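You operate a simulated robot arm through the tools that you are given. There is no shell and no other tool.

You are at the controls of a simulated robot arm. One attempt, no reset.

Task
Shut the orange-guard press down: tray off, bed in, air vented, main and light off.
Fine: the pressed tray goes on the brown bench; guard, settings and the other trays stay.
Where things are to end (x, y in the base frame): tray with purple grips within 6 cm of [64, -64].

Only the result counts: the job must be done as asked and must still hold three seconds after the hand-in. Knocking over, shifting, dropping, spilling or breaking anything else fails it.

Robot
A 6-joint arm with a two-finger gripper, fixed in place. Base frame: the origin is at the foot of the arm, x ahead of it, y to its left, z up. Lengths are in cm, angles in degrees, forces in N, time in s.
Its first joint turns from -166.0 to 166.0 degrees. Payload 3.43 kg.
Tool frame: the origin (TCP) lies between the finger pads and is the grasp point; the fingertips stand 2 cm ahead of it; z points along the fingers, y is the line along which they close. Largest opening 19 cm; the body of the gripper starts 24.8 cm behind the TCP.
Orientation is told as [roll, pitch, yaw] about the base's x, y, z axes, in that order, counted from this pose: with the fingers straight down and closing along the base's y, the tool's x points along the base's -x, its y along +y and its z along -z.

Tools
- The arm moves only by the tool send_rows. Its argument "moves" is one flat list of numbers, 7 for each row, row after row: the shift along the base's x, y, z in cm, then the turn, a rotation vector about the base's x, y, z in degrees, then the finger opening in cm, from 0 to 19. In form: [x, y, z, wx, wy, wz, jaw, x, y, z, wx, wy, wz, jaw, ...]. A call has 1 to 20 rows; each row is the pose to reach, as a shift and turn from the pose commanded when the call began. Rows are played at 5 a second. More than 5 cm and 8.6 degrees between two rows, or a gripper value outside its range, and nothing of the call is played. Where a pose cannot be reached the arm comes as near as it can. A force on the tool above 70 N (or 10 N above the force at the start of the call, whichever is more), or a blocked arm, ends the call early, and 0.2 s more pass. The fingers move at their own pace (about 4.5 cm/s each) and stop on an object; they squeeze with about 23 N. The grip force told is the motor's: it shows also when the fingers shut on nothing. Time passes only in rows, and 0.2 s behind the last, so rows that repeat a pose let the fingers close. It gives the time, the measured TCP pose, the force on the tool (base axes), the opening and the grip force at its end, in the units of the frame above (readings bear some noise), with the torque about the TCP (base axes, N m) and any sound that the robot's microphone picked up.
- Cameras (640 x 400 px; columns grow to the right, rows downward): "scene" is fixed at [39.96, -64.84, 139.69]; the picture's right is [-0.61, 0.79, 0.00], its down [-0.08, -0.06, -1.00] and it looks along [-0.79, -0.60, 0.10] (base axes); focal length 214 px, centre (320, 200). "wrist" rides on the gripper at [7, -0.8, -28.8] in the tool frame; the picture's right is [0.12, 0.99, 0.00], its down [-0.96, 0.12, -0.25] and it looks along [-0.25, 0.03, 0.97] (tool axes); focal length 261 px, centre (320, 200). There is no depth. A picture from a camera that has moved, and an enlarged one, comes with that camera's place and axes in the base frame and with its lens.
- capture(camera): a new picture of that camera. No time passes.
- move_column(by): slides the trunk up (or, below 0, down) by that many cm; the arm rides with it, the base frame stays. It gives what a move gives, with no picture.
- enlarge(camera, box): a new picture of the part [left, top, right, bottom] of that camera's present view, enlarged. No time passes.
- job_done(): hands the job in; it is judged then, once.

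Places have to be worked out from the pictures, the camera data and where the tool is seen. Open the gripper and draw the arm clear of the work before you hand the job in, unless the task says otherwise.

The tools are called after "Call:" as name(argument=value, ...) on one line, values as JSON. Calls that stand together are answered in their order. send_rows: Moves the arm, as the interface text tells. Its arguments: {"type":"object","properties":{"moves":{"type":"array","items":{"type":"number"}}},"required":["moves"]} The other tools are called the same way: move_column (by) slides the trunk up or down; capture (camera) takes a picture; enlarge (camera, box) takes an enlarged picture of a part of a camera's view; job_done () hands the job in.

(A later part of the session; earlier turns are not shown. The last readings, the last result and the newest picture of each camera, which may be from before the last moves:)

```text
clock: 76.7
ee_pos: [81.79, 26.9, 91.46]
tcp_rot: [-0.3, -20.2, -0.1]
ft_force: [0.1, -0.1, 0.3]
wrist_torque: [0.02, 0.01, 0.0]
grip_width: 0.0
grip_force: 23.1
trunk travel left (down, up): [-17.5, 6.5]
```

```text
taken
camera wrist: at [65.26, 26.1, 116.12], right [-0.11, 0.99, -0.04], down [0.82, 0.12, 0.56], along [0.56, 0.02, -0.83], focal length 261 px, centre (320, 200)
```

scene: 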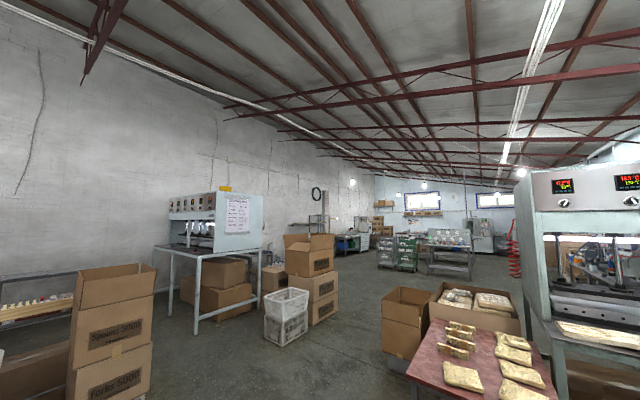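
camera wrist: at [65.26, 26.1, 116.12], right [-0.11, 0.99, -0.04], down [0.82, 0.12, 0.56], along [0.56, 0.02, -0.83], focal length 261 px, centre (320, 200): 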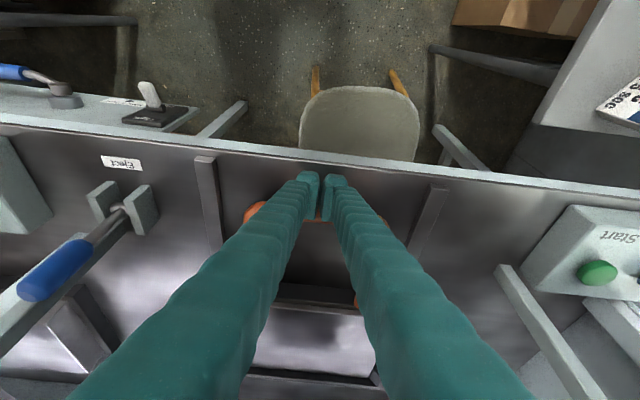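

Still free after about 24 cm of travel. I push on in shorter stages.

Call:
send_rows(moves=[0.8, 0, 0, 0, 0, 0, 0.3, 1.6, 0, 0, 0, 0, 0, 0.3, 2.4, 0, 0, 0, 0, 0, 0.3, 3.2, 0, 0, 0, 0, 0, 0.3, 4, 0, 0, 0, 0, 0, 0.3, 4.8, 0, 0, 0, 0, 0, 0.3])

Call:
capture(camera="wrist")

```text
clock: 78.1
ee_pos: [86.57, 27.02, 91.44]
tcp_rot: [-0.2, -20.0, 0.0]
ft_force: [-0.4, 0.1, 0.0]
wrist_torque: [-0.01, 0.01, -0.01]
grip_width: 0.02
grip_force: 22.9
trunk travel left (down, up): [-17.5, 6.5]
```

```text
taken
camera wrist: at [70.08, 26.11, 116.11], right [-0.11, 0.99, -0.04], down [0.82, 0.12, 0.56], along [0.56, 0.02, -0.83], focal length 261 px, centre (320, 200)
```

wrist: 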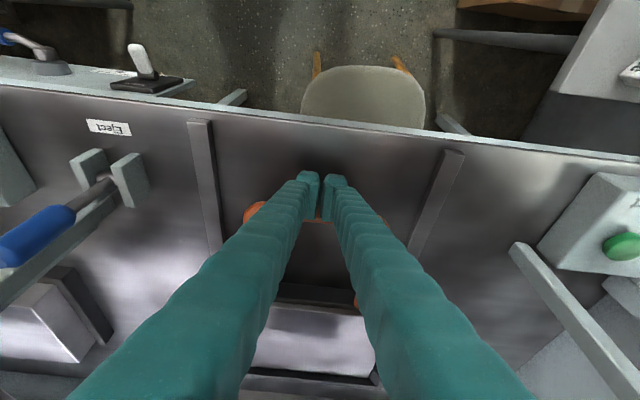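

Still moving freely; I go on in small steps.

Call:
send_rows(moves=[0.8, 0, 0, 0, 0, 0, 0.3, 1.6, 0, 0, 0, 0, 0, 0.3, 2.4, 0, 0, 0, 0, 0, 0.3, 3.2, 0, 0, 0, 0, 0, 0.3, 4, 0, 0, 0, 0, 0, 0.3])

Call:
capture(camera="wrist")

```text
clock: 79.5
ee_pos: [89.7, 26.97, 91.27]
tcp_rot: [-0.4, -19.5, 0.0]
ft_force: [-40.6, 5.2, 23.7]
wrist_torque: [-0.08, -0.25, 0.45]
grip_width: 0.63
grip_force: 34.3
trunk travel left (down, up): [-17.5, 6.5]
stopped in row 5: the force on the tool passed its limit at 76 N (the readings are from after the stop); the commanded pose is now the measured one
```

```text
taken
camera wrist: at [73.48, 26.16, 116.31], right [-0.11, 0.99, -0.05], down [0.83, 0.12, 0.55], along [0.55, 0.02, -0.83], focal length 261 px, centre (320, 200)
```

wrist: 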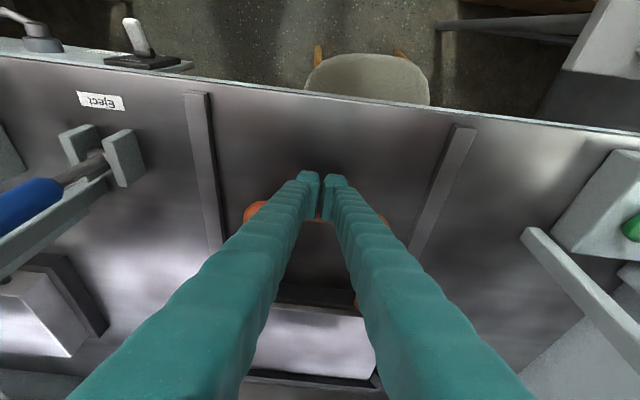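

The stop is reached at TCP x 89.7 (76 N). I back off and raise the arm, then look at the display and the bed.

Call:
send_rows(moves=[-2, 0, 0, 0, 0, 0, 0.3, -5, 0, 0.5, 0, 0, 0, 0.3, -8, 0, 2, 0, 0, 0, 0.3, -11, 0, 4.5, 0, 0, 0, 0.3, -14, 0, 7.5, 0, 0, 0, 0.3, -16.5, 0, 11, 0, 0, 0, 0.3, -18, 0, 15, 0, 0, 0, 0.3])

Call:
capture(camera="wrist")

```text
clock: 81.0
ee_pos: [71.87, 26.83, 106.18]
tcp_rot: [-0.5, -19.4, 0.0]
ft_force: [0.5, 0.8, -0.5]
wrist_torque: [-0.06, 0.09, 0.01]
grip_width: 0.0
grip_force: 33.9
trunk travel left (down, up): [-17.5, 6.5]
```

```text
taken
camera wrist: at [55.78, 26.17, 131.06], right [-0.11, 0.99, -0.05], down [0.83, 0.12, 0.55], along [0.55, 0.02, -0.83], focal length 261 px, centre (320, 200)
```

wrist: 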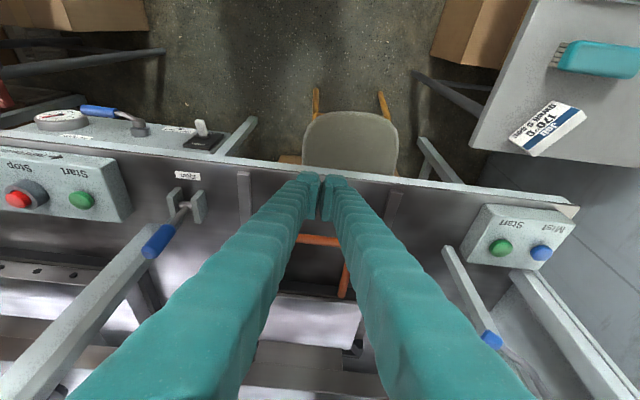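

I enlarge the bed region to confirm it stayed in at the stop.

Call:
enlarge(camera="wrist", box=[200, 180, 440, 380])

```text
2.00 times, centred on (320, 280) of wrist
camera zoom: at [55.78, 26.17, 131.06], right [-0.11, 0.99, -0.05], down [0.83, 0.12, 0.55], along [0.55, 0.02, -0.83], focal length 521 px, centre (320, 40)
```

zoom: 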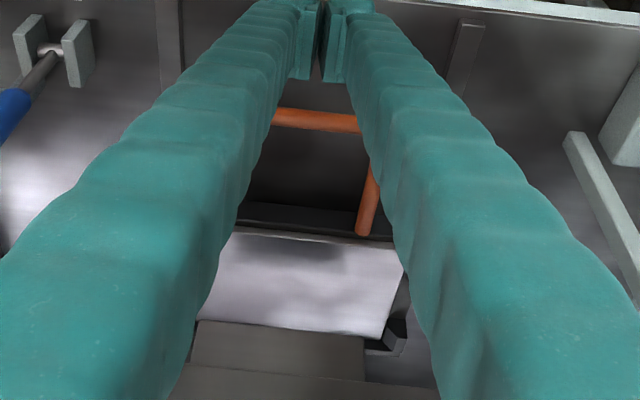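

The bed handle bar now sits at x 92, so the bed is in. Next the air valve: I estimate its blue handle from y -26 to -19.6 at x 77, z 76, pivot near [79.5,-15.3]. I go above it with a vertical tool for a closer look.

Call:
send_rows(moves=[0.3, -4.7, 0.3, 0, 3, 0, 3, 0.6, -9.4, 0.6, 0, 6, 0, 6, 0.9, -14.1, 0.9, 0, 9, 0, 9, 1.2, -18.8, 1.2, 0, 12, 0, 12, 1.5, -23.5, 1.5, 0, 15, 0, 15, 1.8, -28.2, 1.8, 0, 17, 0, 17, 2.1, -32.9, 2.1, 0, 19, 0, 19, 2.4, -37.6, 2.4, 0, 19.4, 0, 19, 2.7, -42.3, 2.7, 0, 19.4, 0, 19, 3, -46, 3, 0, 19.4, 0, 19])

Call:
capture(camera="wrist")

Call:
enlarge(camera="wrist", box=[210, 80, 450, 230])

```text
clock: 83.2
ee_pos: [75.01, -19.25, 109.07]
tcp_rot: [-0.4, -0.2, 0.0]
ft_force: [-0.8, 1.1, 0.1]
wrist_torque: [-0.17, -0.01, -0.02]
grip_width: 18.83
grip_force: 0.0
trunk travel left (down, up): [-17.5, 6.5]
```

```text
taken
camera wrist: at [67.92, -19.86, 137.95], right [-0.12, 0.99, -0.01], down [0.96, 0.12, 0.25], along [0.25, 0.02, -0.97], focal length 261 px, centre (320, 200)
```

wrist: 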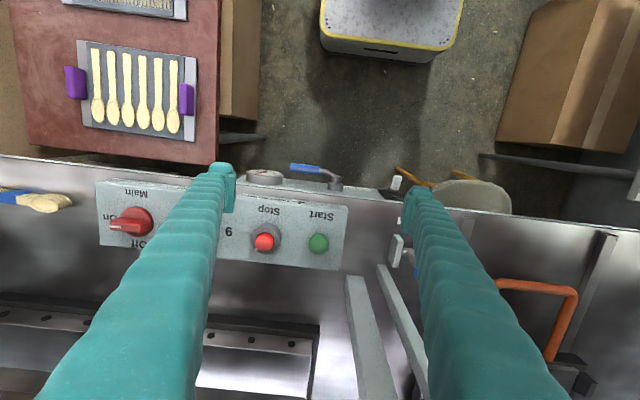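

```text
2.67 times, centred on (330, 155) of wrist
camera zoom: at [67.92, -19.86, 137.95], right [-0.12, 0.99, -0.01], down [0.96, 0.12, 0.25], along [0.25, 0.02, -0.97], focal length 695 px, centre (293, 320)
```

zoom: 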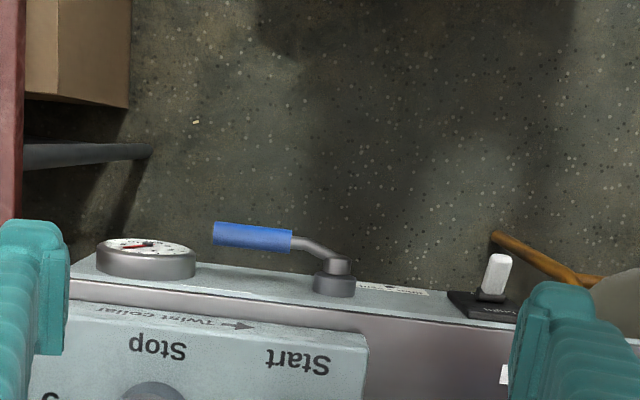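

From straight above, the gauge, valve and light switch turn out to sit on a vertical fascia at x≈81 below the table lip: the handle turns in the upright plane, and "Shut + vent" has its arrow pointing down. I back off and tilt to look at the fascia more squarely.

Call:
send_rows(moves=[-1.2, 0, -2, 0, -5, 0, 19, -2.4, 0, -4, 0, -10, 0, 19, -3.6, 0, -6, 0, -15, 0, 19, -4.8, 0, -8, 0, -20, 0, 19, -6, 0, -10, 0, -25, 0, 19, -7.2, 0.5, -12, 0, -30, 0, 19, -8.4, 1, -14, 0, -35, 0, 19, -9.2, 1.5, -16, 0, -40, 0, 19, -10, 2, -17, 0, -44, 0, 19])

Call:
capture(camera="wrist")

Call:
enlarge(camera="wrist", box=[210, 40, 450, 190])

```text
clock: 85.2
ee_pos: [64.98, -17.26, 92.25]
tcp_rot: [-0.3, -44.1, -0.2]
ft_force: [-0.1, -0.5, -0.6]
wrist_torque: [0.06, 0.01, 0.02]
grip_width: 18.98
grip_force: 0.1
trunk travel left (down, up): [-17.5, 6.5]
```

```text
taken
camera wrist: at [39.88, -17.94, 108.0], right [-0.08, 0.99, -0.09], down [0.52, 0.12, 0.85], along [0.85, 0.02, -0.53], focal length 261 px, centre (320, 200)
```

wrist: 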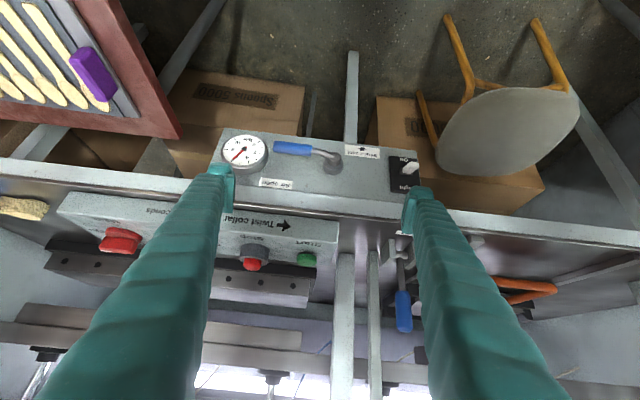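

```text
2.67 times, centred on (330, 115) of wrist
camera zoom: at [39.88, -17.94, 108.0], right [-0.08, 0.99, -0.09], down [0.52, 0.12, 0.85], along [0.85, 0.02, -0.53], focal length 695 px, centre (293, 427)
```

zoom: 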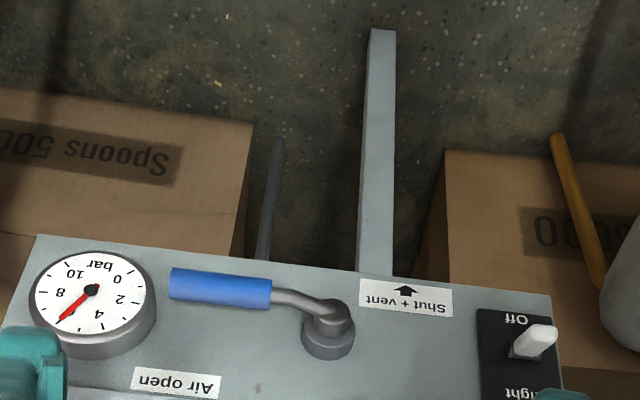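

Very clear now: the valve handle lies level at z 74 from y -19.7 to -26.7 (x 77), pivot at [78.3,-15.2,74.3], to be turned down; the light toggle at [76,-0.4,75] is up with "Off" below it. I close the fingers and go above the outer end of the valve handle with the tool leaning 30°.

Call:
send_rows(moves=[1, -1.5, -1, 0, 3, 0, 15, 2, -3, -2, 0, 6, 0, 11, 3, -4.5, -3.2, 0, 9, 0, 7, 4, -6, -4.4, 0, 12, 0, 3, 5.5, -7.2, -6, 0, 14, 0, 0.3, 7.5, -7.2, -8, 0, 14, 0, 0.3, 9.5, -7.2, -10, 0, 14, 0, 0.3, 11.1, -7.2, -12, 0, 14, 0, 0.3, 11.1, -7.2, -13.5, 0, 14, 0, 0.3])

Call:
capture(camera="wrist")

Call:
enlarge(camera="wrist", box=[230, 120, 410, 240])

```text
clock: 87.2
ee_pos: [76.15, -24.46, 78.67]
tcp_rot: [-0.4, -30.2, -0.2]
ft_force: [-0.6, 0.3, -0.2]
wrist_torque: [-0.02, -0.01, 0.0]
grip_width: 1.63
grip_force: 0.0
trunk travel left (down, up): [-17.5, 6.5]
```

```text
taken
camera wrist: at [55.6, -25.14, 100.05], right [-0.1, 0.99, -0.07], down [0.71, 0.12, 0.7], along [0.7, 0.02, -0.72], focal length 261 px, centre (320, 200)
```

wrist: 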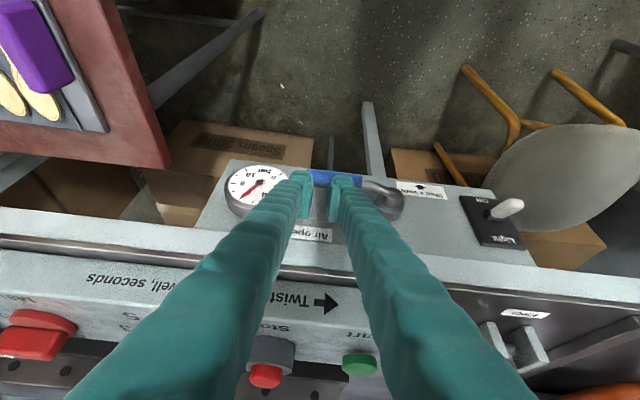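

```text
3.33 times, centred on (320, 180) of wrist
camera zoom: at [55.6, -25.14, 100.05], right [-0.1, 0.99, -0.07], down [0.71, 0.12, 0.7], along [0.7, 0.02, -0.72], focal length 869 px, centre (320, 267)
```

zoom: 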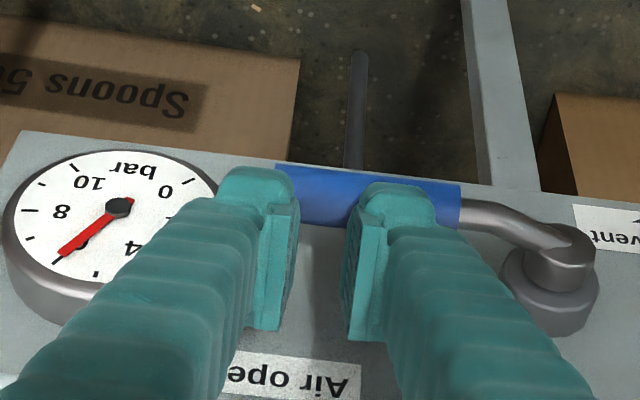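

The fingers are right above the blue handle. I press it down and follow its arc part of the way.

Call:
send_rows(moves=[0, 0, 0, 0, 0, 0, 0, 0, 0, -1, 0, 0, 0, 0, 0, 0, -2, 0, 0, 0, 0, 0, 0, -3, 0, 0, 0, 0, 0, 0.1, -4, 0, 0, 0, 0, 0, 0.3, -5, 0, 0, 0, 0, 0, 0.5, -6, 0, 0, 0, 0])

Call:
capture(camera="wrist")

Call:
enlarge(camera="wrist", box=[230, 100, 430, 240])

```text
clock: 88.8
ee_pos: [76.09, -24.08, 72.73]
tcp_rot: [-0.4, -30.1, -0.1]
ft_force: [-0.6, -0.1, -0.3]
wrist_torque: [-0.01, 0.01, 0.01]
grip_width: 0.0
grip_force: 23.1
trunk travel left (down, up): [-17.5, 6.5]
```

```text
taken
camera wrist: at [55.6, -24.66, 94.13], right [-0.1, 0.99, -0.07], down [0.71, 0.12, 0.7], along [0.7, 0.02, -0.72], focal length 261 px, centre (320, 200)
```

wrist: 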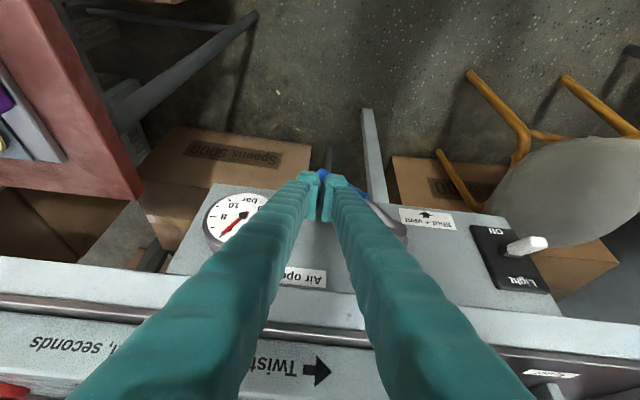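

```text
2.86 times, centred on (330, 170) of wrist
camera zoom: at [55.6, -24.66, 94.13], right [-0.1, 0.99, -0.07], down [0.71, 0.12, 0.7], along [0.7, 0.02, -0.72], focal length 745 px, centre (291, 286)
```

zoom: 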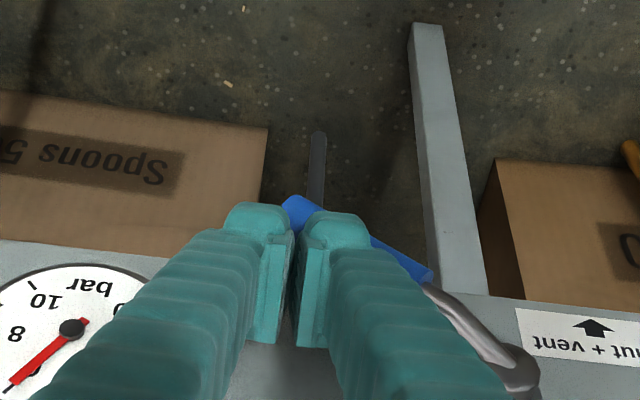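

The handle swings down easily (about 35° so far). I follow the arc on to the downward position.

Call:
send_rows(moves=[0, 0.4, -1, 0, 0, 0, 0, 0, 0.9, -2, 0, 0, 0, 0, 0, 1.5, -3, 0, 0, 0, 0, 0, 2.2, -3.8, 0, 0, 0, 0, 0, 3, -4.3, 0, 0, 0, 0, 0, 3.8, -4.5, 0, 0, 0, 0, 0, 4.6, -4.5, 0, 0, 0, 0, 0, 5.3, -4.5, 0, 0, 0, 0, 0, 6, -4.5, 0, 0, 0, 0])

Call:
capture(camera="wrist")

Call:
enlarge(camera="wrist", box=[200, 80, 440, 240])

```text
clock: 90.9
ee_pos: [76.1, -19.17, 68.15]
tcp_rot: [-1.1, -30.0, -0.5]
ft_force: [-16.2, -76.7, -1.6]
wrist_torque: [1.34, -0.3, 0.01]
grip_width: 0.02
grip_force: 22.8
trunk travel left (down, up): [-17.5, 6.5]
stopped in row 9: the force on the tool passed its limit at 77 N (the readings are from after the stop); the commanded pose is now the measured one
```

```text
taken
camera wrist: at [55.62, -19.28, 89.7], right [-0.08, 0.99, -0.08], down [0.71, 0.11, 0.69], along [0.7, 0.0, -0.72], focal length 261 px, centre (320, 200)
```

wrist: 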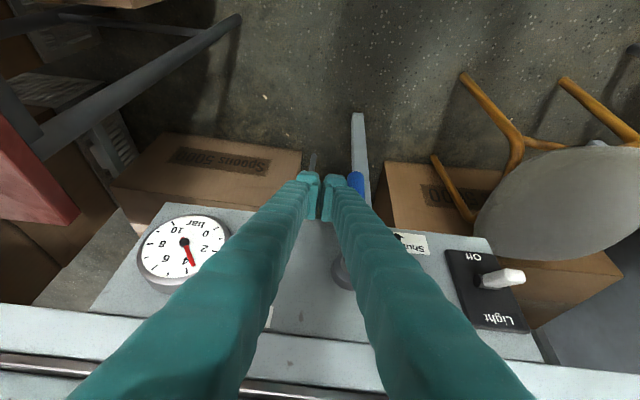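

```text
2.50 times, centred on (320, 160) of wrist
camera zoom: at [55.62, -19.28, 89.7], right [-0.08, 0.99, -0.08], down [0.71, 0.11, 0.69], along [0.7, 0.0, -0.72], focal length 652 px, centre (320, 300)
```

zoom: 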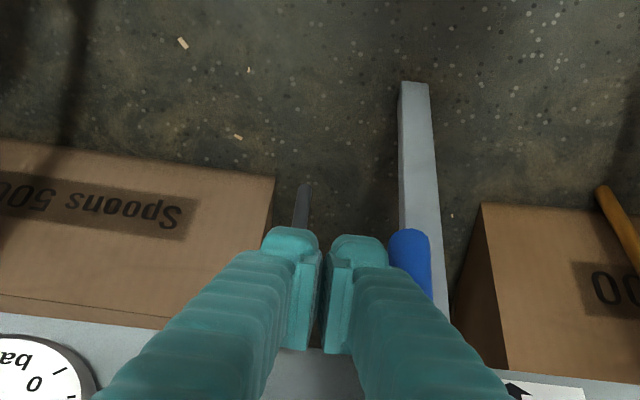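

The handle is at its end stop pointing down, and the gauge needle is falling (about 4 bar). I release the push, draw back and check the gauge.

Call:
send_rows(moves=[0, -1.5, 0, 0, 0, 0, 0, -2.5, -3, 0, 0, 0, 0, 0, -6, -3, 0.5, 0, 0, 0, 0, -9, -3, 2, 0, 0, 0, 0, -9.5, -2, 6, 0, 0, 0, 0, -9.5, -1, 10, 0, 0, 0, 4])

Call:
capture(camera="wrist")

Call:
enlarge(camera="wrist", box=[140, 80, 340, 240])

Call:
enlarge(camera="wrist", box=[340, 100, 540, 260])

```text
clock: 92.3
ee_pos: [66.77, -19.13, 78.25]
tcp_rot: [-0.8, -30.1, -0.1]
ft_force: [0.1, -0.1, -0.6]
wrist_torque: [0.1, 0.01, 0.06]
grip_width: 3.42
grip_force: 0.1
trunk travel left (down, up): [-17.5, 6.5]
```

```text
taken
camera wrist: at [46.26, -19.64, 99.73], right [-0.09, 0.99, -0.07], down [0.71, 0.12, 0.69], along [0.7, 0.01, -0.72], focal length 261 px, centre (320, 200)
```

wrist: 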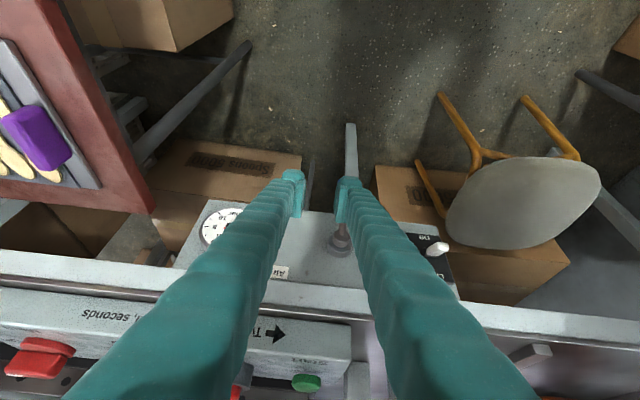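

```text
2.50 times, centred on (240, 160) of wrist
camera zoom: at [46.26, -19.64, 99.73], right [-0.09, 0.99, -0.07], down [0.71, 0.12, 0.69], along [0.7, 0.01, -0.72], focal length 652 px, centre (520, 300)
```

zoom: 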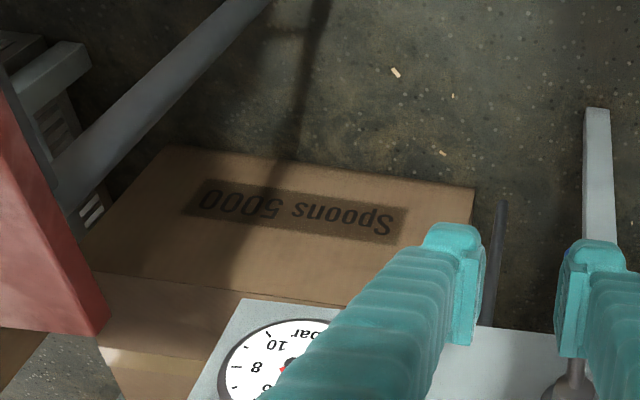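

```text
2.50 times, centred on (440, 180) of wrist
camera zoom: at [46.26, -19.64, 99.73], right [-0.09, 0.99, -0.07], down [0.71, 0.12, 0.69], along [0.7, 0.01, -0.72], focal length 652 px, centre (20, 250)
```

zoom: 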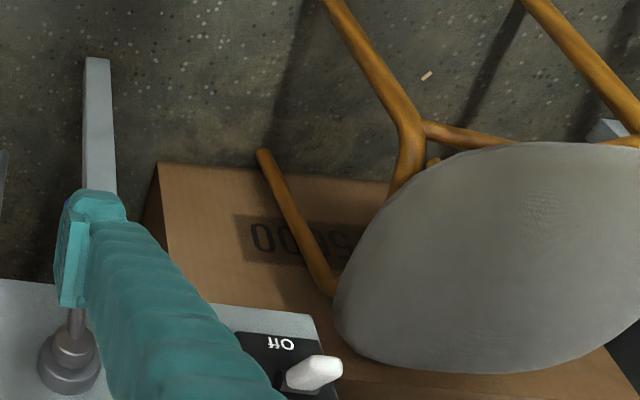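

The handle hangs straight down. Now the light switch: I close the fingers and move nearer to look at it.

Call:
send_rows(moves=[0.5, 3, 0, 0, 0, 0, 2, 1, 6, 0, 0, 0, 0, 0, 1.5, 8, 0, 0, 0, 0, 0, 1.5, 9, 0, 0, 0, 0, 0, 1.5, 9, 0, 0, 0, 0, 0])

Call:
capture(camera="wrist")

Call:
enlarge(camera="wrist", box=[320, 180, 480, 300])

Call:
enlarge(camera="wrist", box=[100, 180, 300, 320])

```text
clock: 93.5
ee_pos: [68.24, -10.29, 78.21]
tcp_rot: [-0.8, -30.0, -0.1]
ft_force: [-0.5, 0.3, 0.0]
wrist_torque: [-0.01, -0.02, -0.02]
grip_width: 0.01
grip_force: 22.6
trunk travel left (down, up): [-17.5, 6.5]
```

```text
taken
camera wrist: at [47.77, -10.75, 99.68], right [-0.09, 0.99, -0.07], down [0.71, 0.12, 0.69], along [0.7, 0.01, -0.72], focal length 261 px, centre (320, 200)
```

wrist: 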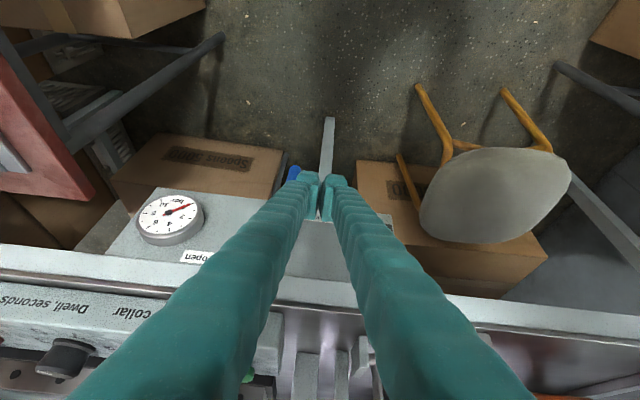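

```text
3.33 times, centred on (400, 240) of wrist
camera zoom: at [47.77, -10.75, 99.68], right [-0.09, 0.99, -0.07], down [0.71, 0.12, 0.69], along [0.7, 0.01, -0.72], focal length 869 px, centre (53, 67)
```

zoom: 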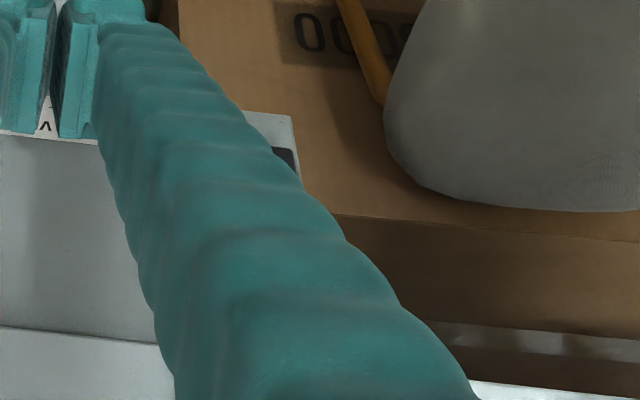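

```text
2.86 times, centred on (200, 250) of wrist
camera zoom: at [47.77, -10.75, 99.68], right [-0.09, 0.99, -0.07], down [0.71, 0.12, 0.69], along [0.7, 0.01, -0.72], focal length 745 px, centre (663, 57)
```

zoom: 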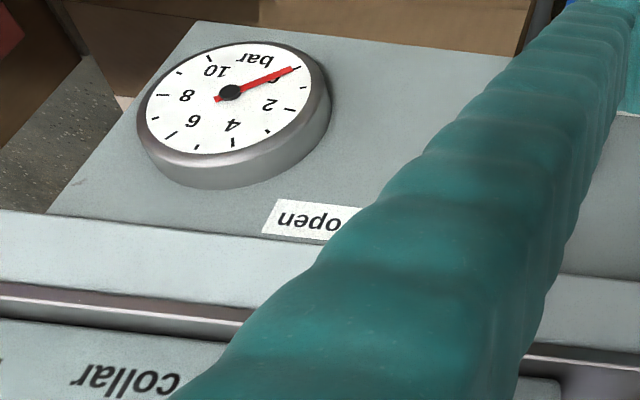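

The gauge stands at 0 bar: vented. The switch is hidden behind a finger; I shift right to see it on the other side.

Call:
send_rows(moves=[-0.5, 4, 0.5, 0, 0, 0, 0, -1, 8, 1, 0, 0, 0, 0, -1, 12, 1.5, 0, 0, 0, 0, -1, 16, 2, 0, 0, 0, 0, -1, 18, 2, 0, 0, 0, 0])

Call:
capture(camera="wrist")

Call:
enlarge(camera="wrist", box=[150, 150, 310, 270])

```text
clock: 94.7
ee_pos: [67.27, 7.86, 80.2]
tcp_rot: [-1.0, -30.1, -0.2]
ft_force: [0.0, -0.1, -0.4]
wrist_torque: [0.04, 0.02, 0.02]
grip_width: 0.0
grip_force: 23.0
trunk travel left (down, up): [-17.5, 6.5]
```

```text
taken
camera wrist: at [46.7, 7.39, 101.73], right [-0.09, 0.99, -0.07], down [0.71, 0.12, 0.69], along [0.7, 0.01, -0.72], focal length 261 px, centre (320, 200)
```

wrist: 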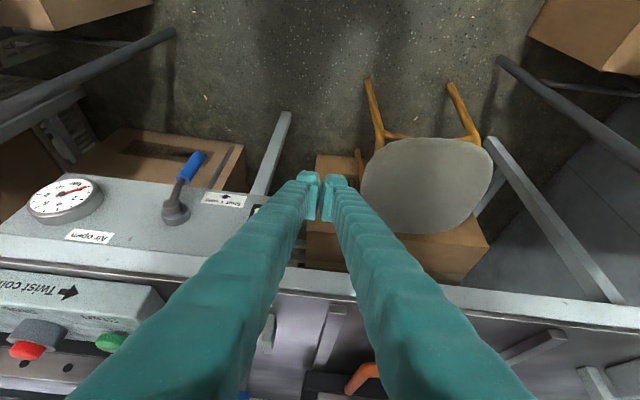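

```text
3.33 times, centred on (230, 210) of wrist
camera zoom: at [46.7, 7.39, 101.73], right [-0.09, 0.99, -0.07], down [0.71, 0.12, 0.69], along [0.7, 0.01, -0.72], focal length 869 px, centre (620, 167)
```

zoom: 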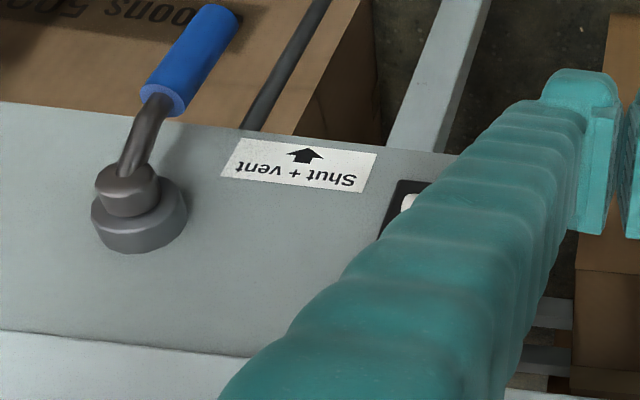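

The valve handle points along the arrow. The switch is still hidden; a bit farther right.

Call:
send_rows(moves=[0, 4, 0, 0, 0, 0, 0, 0, 8, 0, 0, 0, 0, 0, 0, 11, 0, 0, 0, 0, 0])

Call:
enlarge(camera="wrist", box=[120, 160, 280, 280])

```text
clock: 95.5
ee_pos: [67.27, 18.8, 80.29]
tcp_rot: [-0.9, -30.0, 0.1]
ft_force: [-0.4, -0.6, 0.2]
wrist_torque: [0.05, -0.01, 0.05]
grip_width: 0.0
grip_force: 22.8
trunk travel left (down, up): [-17.5, 6.5]
```

```text
3.33 times, centred on (200, 220) of wrist
camera zoom: at [46.79, 18.37, 101.76], right [-0.09, 0.99, -0.07], down [0.71, 0.12, 0.69], along [0.7, 0.01, -0.72], focal length 869 px, centre (720, 133)
```

zoom: 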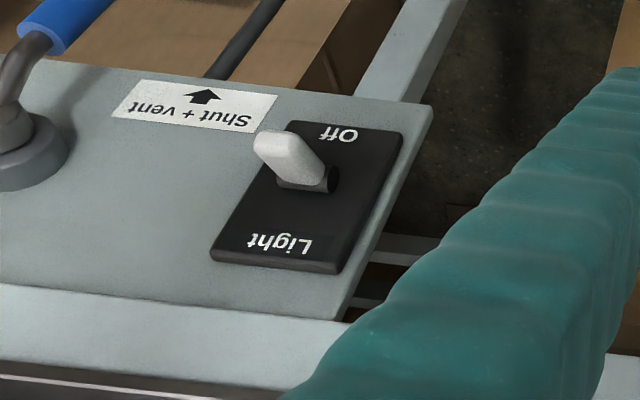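

Now it is plain: the toggle sticks out to about [76,-0.9,75.6], tilted up; "Off" is the lower position. I go above its tip and will press it down.

Call:
send_rows(moves=[0, -4.5, 1, 0, 0, 0, 0, 0, -9, 2, 0, 0, 0, 0, 0, -13.5, 2.7, 0, 0, 0, 0, 1, -17.5, 2.7, 0, 0, 0, 0, 4, -19.7, 2.7, 0, 0, 0, 0, 7, -19.7, 2, 0, 0, 0, 0, 8.9, -19.7, 1, 0, 0, 0, 0, 8.9, -19.7, 0.2, 0, 0, 0, 0])

Call:
capture(camera="wrist")

Call:
enlarge(camera="wrist", box=[260, 140, 380, 240])

```text
clock: 97.3
ee_pos: [76.25, -1.0, 80.45]
tcp_rot: [-0.9, -30.1, -0.1]
ft_force: [0.1, 0.3, 0.1]
wrist_torque: [0.01, 0.0, 0.0]
grip_width: 0.01
grip_force: 22.4
trunk travel left (down, up): [-17.5, 6.5]
```

```text
taken
camera wrist: at [55.71, -1.43, 101.9], right [-0.09, 0.99, -0.07], down [0.71, 0.12, 0.69], along [0.7, 0.01, -0.72], focal length 261 px, centre (320, 200)
```

wrist: 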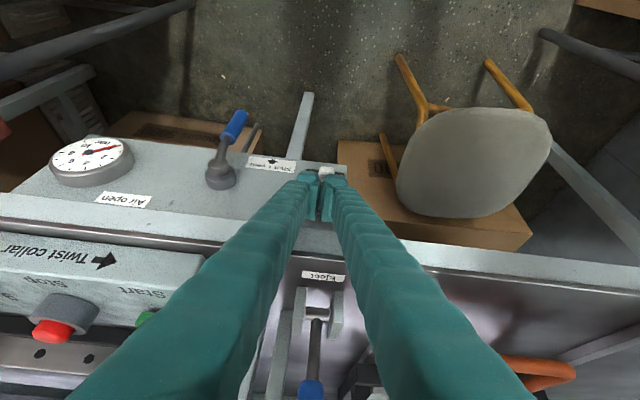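

```text
4.00 times, centred on (320, 190) of wrist
camera zoom: at [55.71, -1.43, 101.9], right [-0.09, 0.99, -0.07], down [0.71, 0.12, 0.69], along [0.7, 0.01, -0.72], focal length 1043 px, centre (320, 240)
```

zoom: 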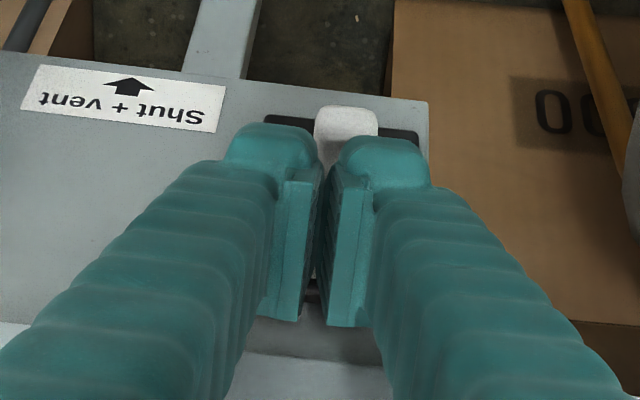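

The toggle tip lies just below the closed fingertips. I press straight down in small steps.

Call:
send_rows(moves=[0, 0.4, -0.8, 0, 0, 0, 0, 0, 0.4, -1.6, 0, 0, 0, 0, 0, 0.4, -2.4, 0, 0, 0, 0, 0, 0.4, -3.2, 0, 0, 0, 0, 0, 0.4, -4, 0, 0, 0, 0, 0, 0.4, -4.6, 0, 0, 0, 0, 0, 0.4, -5.2, 0, 0, 0, 0])

Call:
enlarge(camera="wrist", box=[260, 140, 380, 240])

```text
clock: 98.9
ee_pos: [76.15, -0.59, 75.97]
tcp_rot: [-0.8, -30.6, -0.1]
ft_force: [-37.0, 0.7, 49.8]
wrist_torque: [0.41, 0.93, 0.45]
grip_width: 0.6
grip_force: 33.9
trunk travel left (down, up): [-17.5, 6.5]
heard: click
stopped in row 7: the force on the tool passed its limit at 77 N (the readings are from after the stop); the commanded pose is now the measured one
```

```text
4.00 times, centred on (320, 190) of wrist
camera zoom: at [55.42, -1.01, 97.25], right [-0.09, 0.99, -0.07], down [0.7, 0.12, 0.7], along [0.71, 0.01, -0.71], focal length 1043 px, centre (320, 240)
```

zoom: 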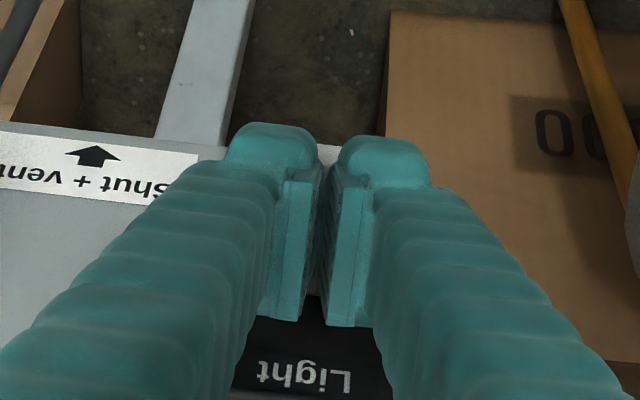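

A click was heard and the stop was felt. I lift off and back away to see the toggle and the strip light.

Call:
send_rows(moves=[-0.3, 0, 0.8, 0, 0, 0, 0, -1, 0, 2.5, 0, 0, 0, 0, -3, 1, 5, 0, 0, 0, 0, -6, 3, 7.5, 0, 0, 0, 0, -8, 7, 9, 0, 0, 0, 0, -9, 11, 9, 0, 0, 0, 0, -9, 15, 9, 0, 0, 0, 0, -9, 18.5, 9, 0, 0, 0, 0])

Call:
capture(camera="wrist")

Call:
enlarge(camera="wrist", box=[120, 150, 280, 270])

```text
clock: 100.7
ee_pos: [67.36, 17.97, 84.77]
tcp_rot: [-0.9, -30.4, -0.2]
ft_force: [0.2, -0.3, 0.2]
wrist_torque: [0.06, 0.0, 0.05]
grip_width: 0.0
grip_force: 34.3
trunk travel left (down, up): [-17.5, 6.5]
```

```text
taken
camera wrist: at [46.71, 17.53, 106.07], right [-0.09, 0.99, -0.07], down [0.71, 0.12, 0.7], along [0.7, 0.01, -0.71], focal length 261 px, centre (320, 200)
```

wrist: 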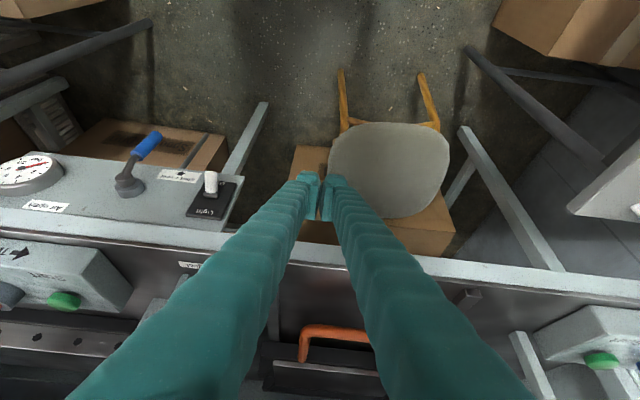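

```text
3.33 times, centred on (200, 210) of wrist
camera zoom: at [46.71, 17.53, 106.07], right [-0.09, 0.99, -0.07], down [0.71, 0.12, 0.7], along [0.7, 0.01, -0.71], focal length 869 px, centre (720, 167)
```

zoom: 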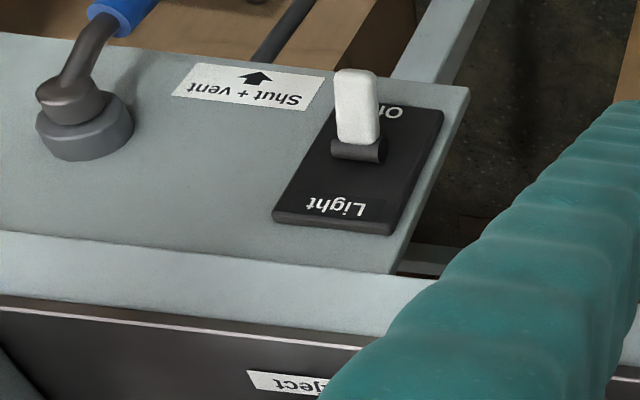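

The toggle is down at Off. Last is the Main knob near [87.3,-52.9,92.4]; I raise the arm and travel over to look at it closely.

Call:
send_rows(moves=[0, 0, 4, 0, 1, 0, 3, 0, 0, 8, 0, 2, 0, 6, 0, -2, 12, 0, 3, 0, 9, 0, -5, 16, 0, 4, 0, 12, 0.5, -9, 18.5, 0, 5, 0, 15, 1, -13.5, 20, 0, 6, 0, 18, 1.5, -18, 21, 0, 7, 0, 19, 2, -22.8, 21, 0, 8, 0, 19, 2.5, -27.6, 21, 0, 9, 0, 19, 3, -32.4, 21, 0, 10, 0, 19, 3.5, -37.2, 21, 0, 10.4, 0, 19, 4, -42, 21, 0, 10.4, 0, 19, 5, -46.7, 21, 0, 10.4, 0, 19, 6, -51.4, 21, 0, 10.4, 0, 19, 7, -56, 21, 0, 10.4, 0, 19, 8, -60.6, 21, 0, 10.4, 0, 19, 9, -65, 21, 0, 10.4, 0, 19, 10, -69, 21, 0, 10.4, 0, 19])

Call:
capture(camera="wrist")

Call:
enlarge(camera="wrist", box=[220, 130, 420, 270])

```text
clock: 104.5
ee_pos: [77.35, -51.08, 105.74]
tcp_rot: [-0.7, -20.1, 0.0]
ft_force: [-0.3, 0.3, 1.0]
wrist_torque: [-0.17, 0.03, -0.05]
grip_width: 18.98
grip_force: 0.1
trunk travel left (down, up): [-17.5, 6.5]
```

```text
taken
camera wrist: at [60.83, -51.48, 130.44], right [-0.11, 0.99, -0.05], down [0.82, 0.12, 0.56], along [0.56, 0.01, -0.83], focal length 261 px, centre (320, 200)
```

wrist: 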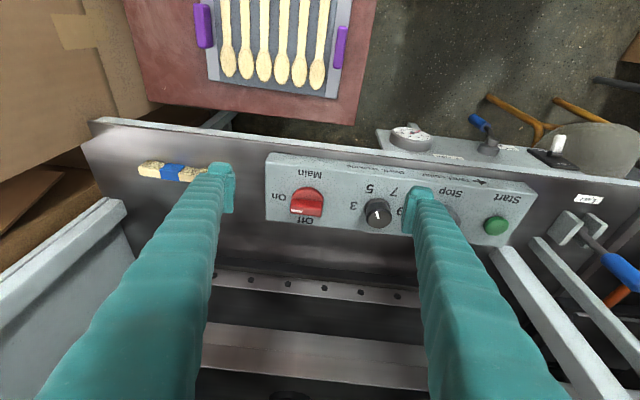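

```text
2.86 times, centred on (320, 200) of wrist
camera zoom: at [60.83, -51.48, 130.44], right [-0.11, 0.99, -0.05], down [0.82, 0.12, 0.56], along [0.56, 0.01, -0.83], focal length 745 px, centre (320, 200)
```

zoom: 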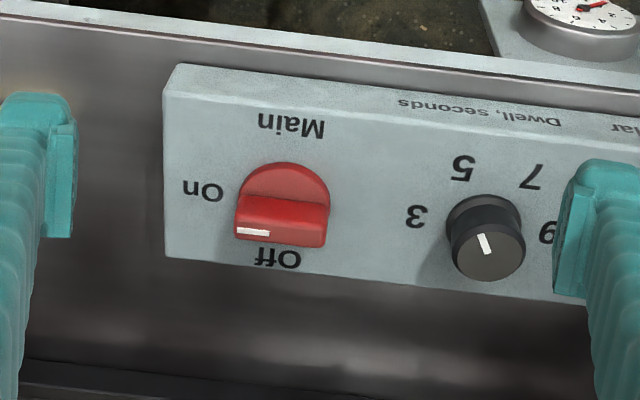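

The knob's bar lies along y, its white mark at the "On" (-y) end, "Off" a quarter turn counter-clockwise on the far side. I enlarge it once more for the bar's size and height.

Call:
enlarge(camera="wrist", box=[260, 165, 360, 235])

```text
5.71 times, centred on (310, 200) of wrist
camera zoom: at [60.83, -51.48, 130.44], right [-0.11, 0.99, -0.05], down [0.82, 0.12, 0.56], along [0.56, 0.01, -0.83], focal length 1489 px, centre (377, 200)
```

zoom: 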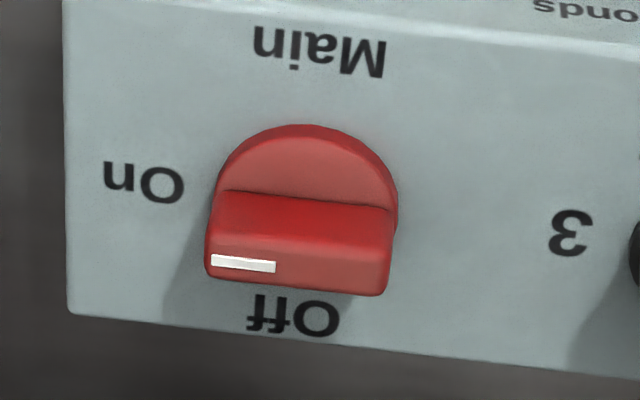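

The panel top is flat at about z 90; the knob axis is near [88.4,-53.2], its bar 5.7 long, 2 wide, top at z 93. I will swing the bar's -y end away from me (+x) with closed fingers; I move to the near side of that end, leaning the tool toward the base.

Call:
send_rows(moves=[1.2, -1, -0.5, -2.3, 2, -0.2, 14, 2.4, -2, -1, -4.6, 4, -0.4, 10, 3.6, -3, -1.6, -6.9, 6, -0.6, 6, 4.8, -4, -2.2, -9.1, 8, -0.8, 2, 5.65, -4.5, -2.7, -11.3, 10, -1, 0, 5.65, -4.5, -2.7, -11.3, 10, -1, 0, 5.65, -4.5, -2.7, -11.3, 10, -1, 0, 5.65, -4.5, -2.7, -11.3, 10, -1, 0])

Call:
capture(camera="wrist")

```text
clock: 106.3
ee_pos: [82.86, -55.45, 102.93]
tcp_rot: [-12.4, -9.8, 1.9]
ft_force: [0.1, -0.5, -0.6]
wrist_torque: [0.01, 0.01, 0.0]
grip_width: 3.4
grip_force: 0.0
trunk travel left (down, up): [-17.5, 6.5]
```

```text
taken
camera wrist: at [71.08, -50.66, 129.67], right [-0.11, 0.97, -0.23], down [0.91, 0.2, 0.38], along [0.41, -0.17, -0.9], focal length 261 px, centre (320, 200)
```

wrist: 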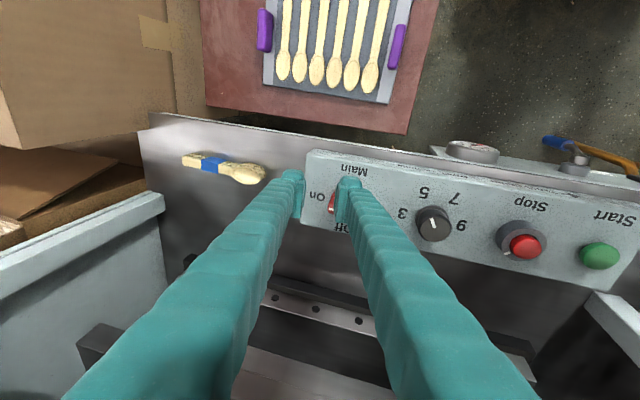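

Reached without trouble. I lower beside the knob to z 95.5 and look again.

Call:
send_rows(moves=[-0.1, -0.1, -2, 0, 0, 0, 0, -0.2, -0.1, -4, 0, 0, 0, 0, -0.2, -0.1, -6, 0, 0, 0, 0, -0.2, -0.1, -7.4, 0, 0, 0, 0, -0.2, -0.1, -7.4, 0, 0, 0, 0])

Call:
capture(camera="wrist")

Call:
enlarge(camera="wrist", box=[260, 140, 420, 260])

```text
clock: 107.5
ee_pos: [82.77, -55.71, 95.49]
tcp_rot: [-12.4, -9.8, 1.9]
ft_force: [0.3, 1.1, -0.9]
wrist_torque: [0.01, 0.03, 0.02]
grip_width: 0.0
grip_force: 22.6
trunk travel left (down, up): [-17.5, 6.5]
```

```text
taken
camera wrist: at [70.89, -50.87, 122.3], right [-0.11, 0.97, -0.23], down [0.9, 0.2, 0.38], along [0.41, -0.17, -0.9], focal length 261 px, centre (320, 200)
```

wrist: 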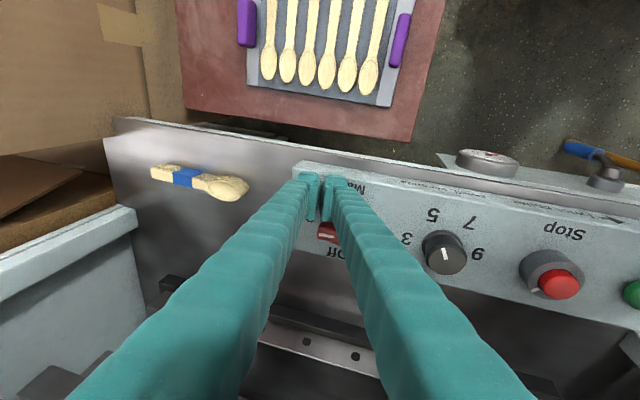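

```text
3.33 times, centred on (340, 200) of wrist
camera zoom: at [70.89, -50.87, 122.3], right [-0.11, 0.97, -0.23], down [0.9, 0.2, 0.38], along [0.41, -0.17, -0.9], focal length 869 px, centre (253, 200)
```

zoom: 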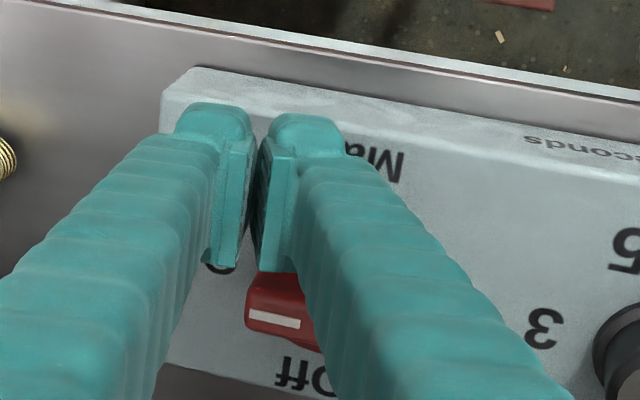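

The closed fingers stand just before the outer half of the bar. I lower to z 93.7 and check for contact.

Call:
send_rows(moves=[0, 0, -0.6, 0, 0, 0, 0, 0, 0, -1.2, 0, 0, 0, 0, 0, 0, -1.8, 0, 0, 0, 0, 0, 0, -1.8, 0, 0, 0, 0])

```text
clock: 108.5
ee_pos: [82.71, -55.74, 93.76]
tcp_rot: [-12.4, -9.8, 1.9]
ft_force: [-0.2, 0.2, 0.1]
wrist_torque: [0.0, -0.03, 0.02]
grip_width: 0.0
grip_force: 23.4
trunk travel left (down, up): [-17.5, 6.5]
```

No contact. Now I push in +x in half-centimetre steps against the bar's outer half.

Call:
send_rows(moves=[0.6, 0, 0, 0, 0, 0, 0, 1.2, 0, 0, 0, 0, 0, 0, 1.8, 0, 0, 0, 0, 0, 0, 2.4, 0, 0, 0, 0, 0, 0, 3, 0, 0, 0, 0, 0, 0, 3.5, 0, 0, 0, 0, 0, 0, 4, 0, 0, 0, 0, 0, 0])

Call:
capture(camera="wrist")

Call:
enlarge(camera="wrist", box=[260, 140, 420, 260])

```text
clock: 110.1
ee_pos: [85.47, -55.89, 93.74]
tcp_rot: [-12.4, -9.0, 1.8]
ft_force: [-48.8, -27.8, 16.9]
wrist_torque: [0.12, 0.21, 0.65]
grip_width: 0.01
grip_force: 23.1
trunk travel left (down, up): [-17.5, 6.5]
stopped in row 7: the force on the tool passed its limit at 79 N (the readings are from after the stop); the commanded pose is now the measured one
```

```text
taken
camera wrist: at [73.98, -50.99, 120.64], right [-0.12, 0.97, -0.23], down [0.91, 0.2, 0.37], along [0.4, -0.17, -0.9], focal length 261 px, centre (320, 200)
```

wrist: 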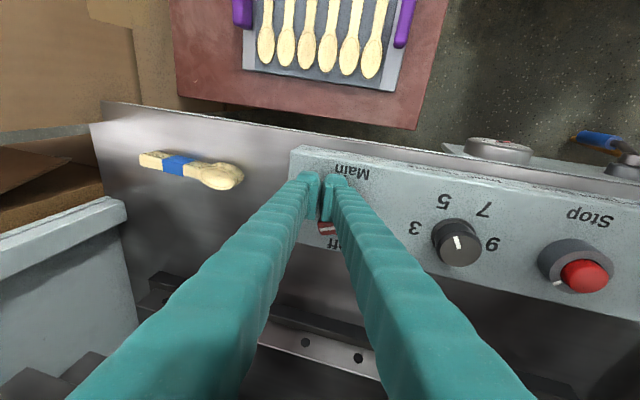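

```text
3.33 times, centred on (340, 200) of wrist
camera zoom: at [73.98, -50.99, 120.64], right [-0.12, 0.97, -0.23], down [0.91, 0.2, 0.37], along [0.4, -0.17, -0.9], focal length 869 px, centre (253, 200)
```

zoom: 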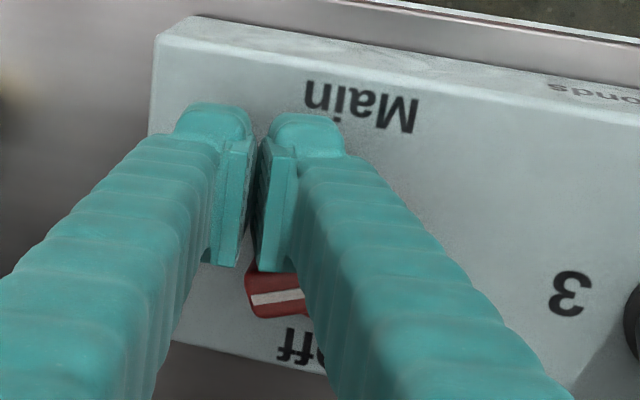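

The reaction points from the knob's round base, so the fingertips are a bit too low and met the disc's edge. I back off, rise 0.9 cm and push again on the bar only.

Call:
send_rows(moves=[-0.6, 0, 0, 0, 0, 0, 0, -1, 0, 0.4, 0, -0.5, 0, 0, -1, 0, 0.9, 0, -0.8, 0, 0, -1, 0, 0.9, 0, -0.8, 0, 0])

Call:
enlarge(camera="wrist", box=[260, 140, 420, 260])

```text
clock: 111.1
ee_pos: [85.2, -55.22, 94.27]
tcp_rot: [-12.0, -10.0, 2.1]
ft_force: [-31.2, -4.4, -12.0]
wrist_torque: [-0.19, 0.53, 0.5]
grip_width: 0.0
grip_force: 23.0
trunk travel left (down, up): [-17.5, 6.5]
```

```text
3.33 times, centred on (340, 200) of wrist
camera zoom: at [73.16, -50.45, 121.1], right [-0.12, 0.97, -0.23], down [0.9, 0.2, 0.38], along [0.41, -0.16, -0.9], focal length 869 px, centre (253, 200)
```

zoom: 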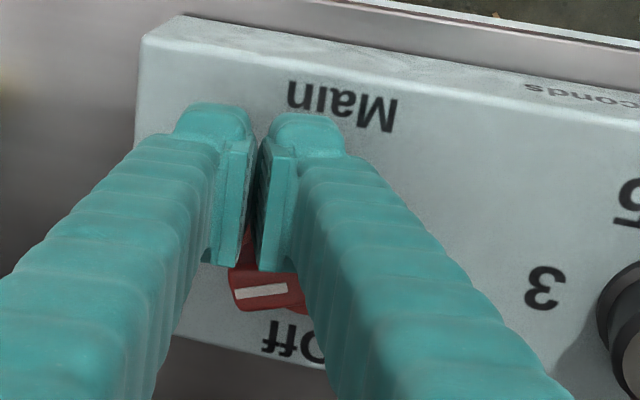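

The reading shows a lingering force; I hold a moment and read again before moving on.

Call:
send_rows(moves=[0, 0, 0, 0, 0, 0, 0, 0, 0, 0, 0, 0, 0, 0])

Call:
enlarge(camera="wrist", box=[260, 140, 420, 260])

```text
clock: 111.7
ee_pos: [85.39, -55.35, 94.55]
tcp_rot: [-12.3, -10.1, 2.1]
ft_force: [-21.3, 0.0, -5.1]
wrist_torque: [-0.09, 0.31, 0.47]
grip_width: 0.0
grip_force: 22.5
trunk travel left (down, up): [-17.5, 6.5]
```

```text
3.33 times, centred on (340, 200) of wrist
camera zoom: at [73.17, -50.51, 121.21], right [-0.12, 0.97, -0.23], down [0.9, 0.2, 0.38], along [0.42, -0.16, -0.9], focal length 869 px, centre (253, 200)
```

zoom: 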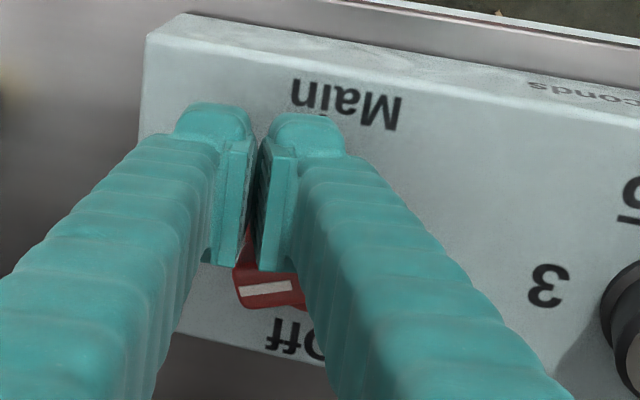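

The tool now rests against the bar itself (21 N straight back in x, none in y). I continue the push in +x with small steps.

Call:
send_rows(moves=[0.4, 0, 0, 0, 0, 0, 0, 0.8, 0, 0, 0, 0, 0, 0, 1.2, 0, 0, 0, 0, 0, 0, 1.6, 0, 0, 0, 0, 0, 0])

Call:
enlarge(camera="wrist", box=[260, 140, 420, 260])

```text
clock: 112.4
ee_pos: [85.39, -55.64, 94.54]
tcp_rot: [-12.4, -9.5, 2.0]
ft_force: [-38.4, -17.3, 12.8]
wrist_torque: [0.16, 0.14, 0.43]
grip_width: 0.0
grip_force: 23.1
trunk travel left (down, up): [-17.5, 6.5]
stopped in row 3: the force on the tool passed its limit at 76 N (the readings are from after the stop); the commanded pose is now the measured one
```

```text
3.33 times, centred on (340, 200) of wrist
camera zoom: at [73.62, -50.75, 121.34], right [-0.12, 0.97, -0.23], down [0.91, 0.2, 0.37], along [0.4, -0.16, -0.9], focal length 869 px, centre (253, 200)
```

zoom: 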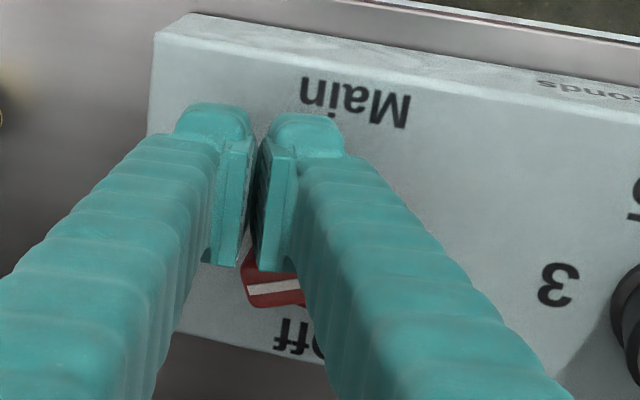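

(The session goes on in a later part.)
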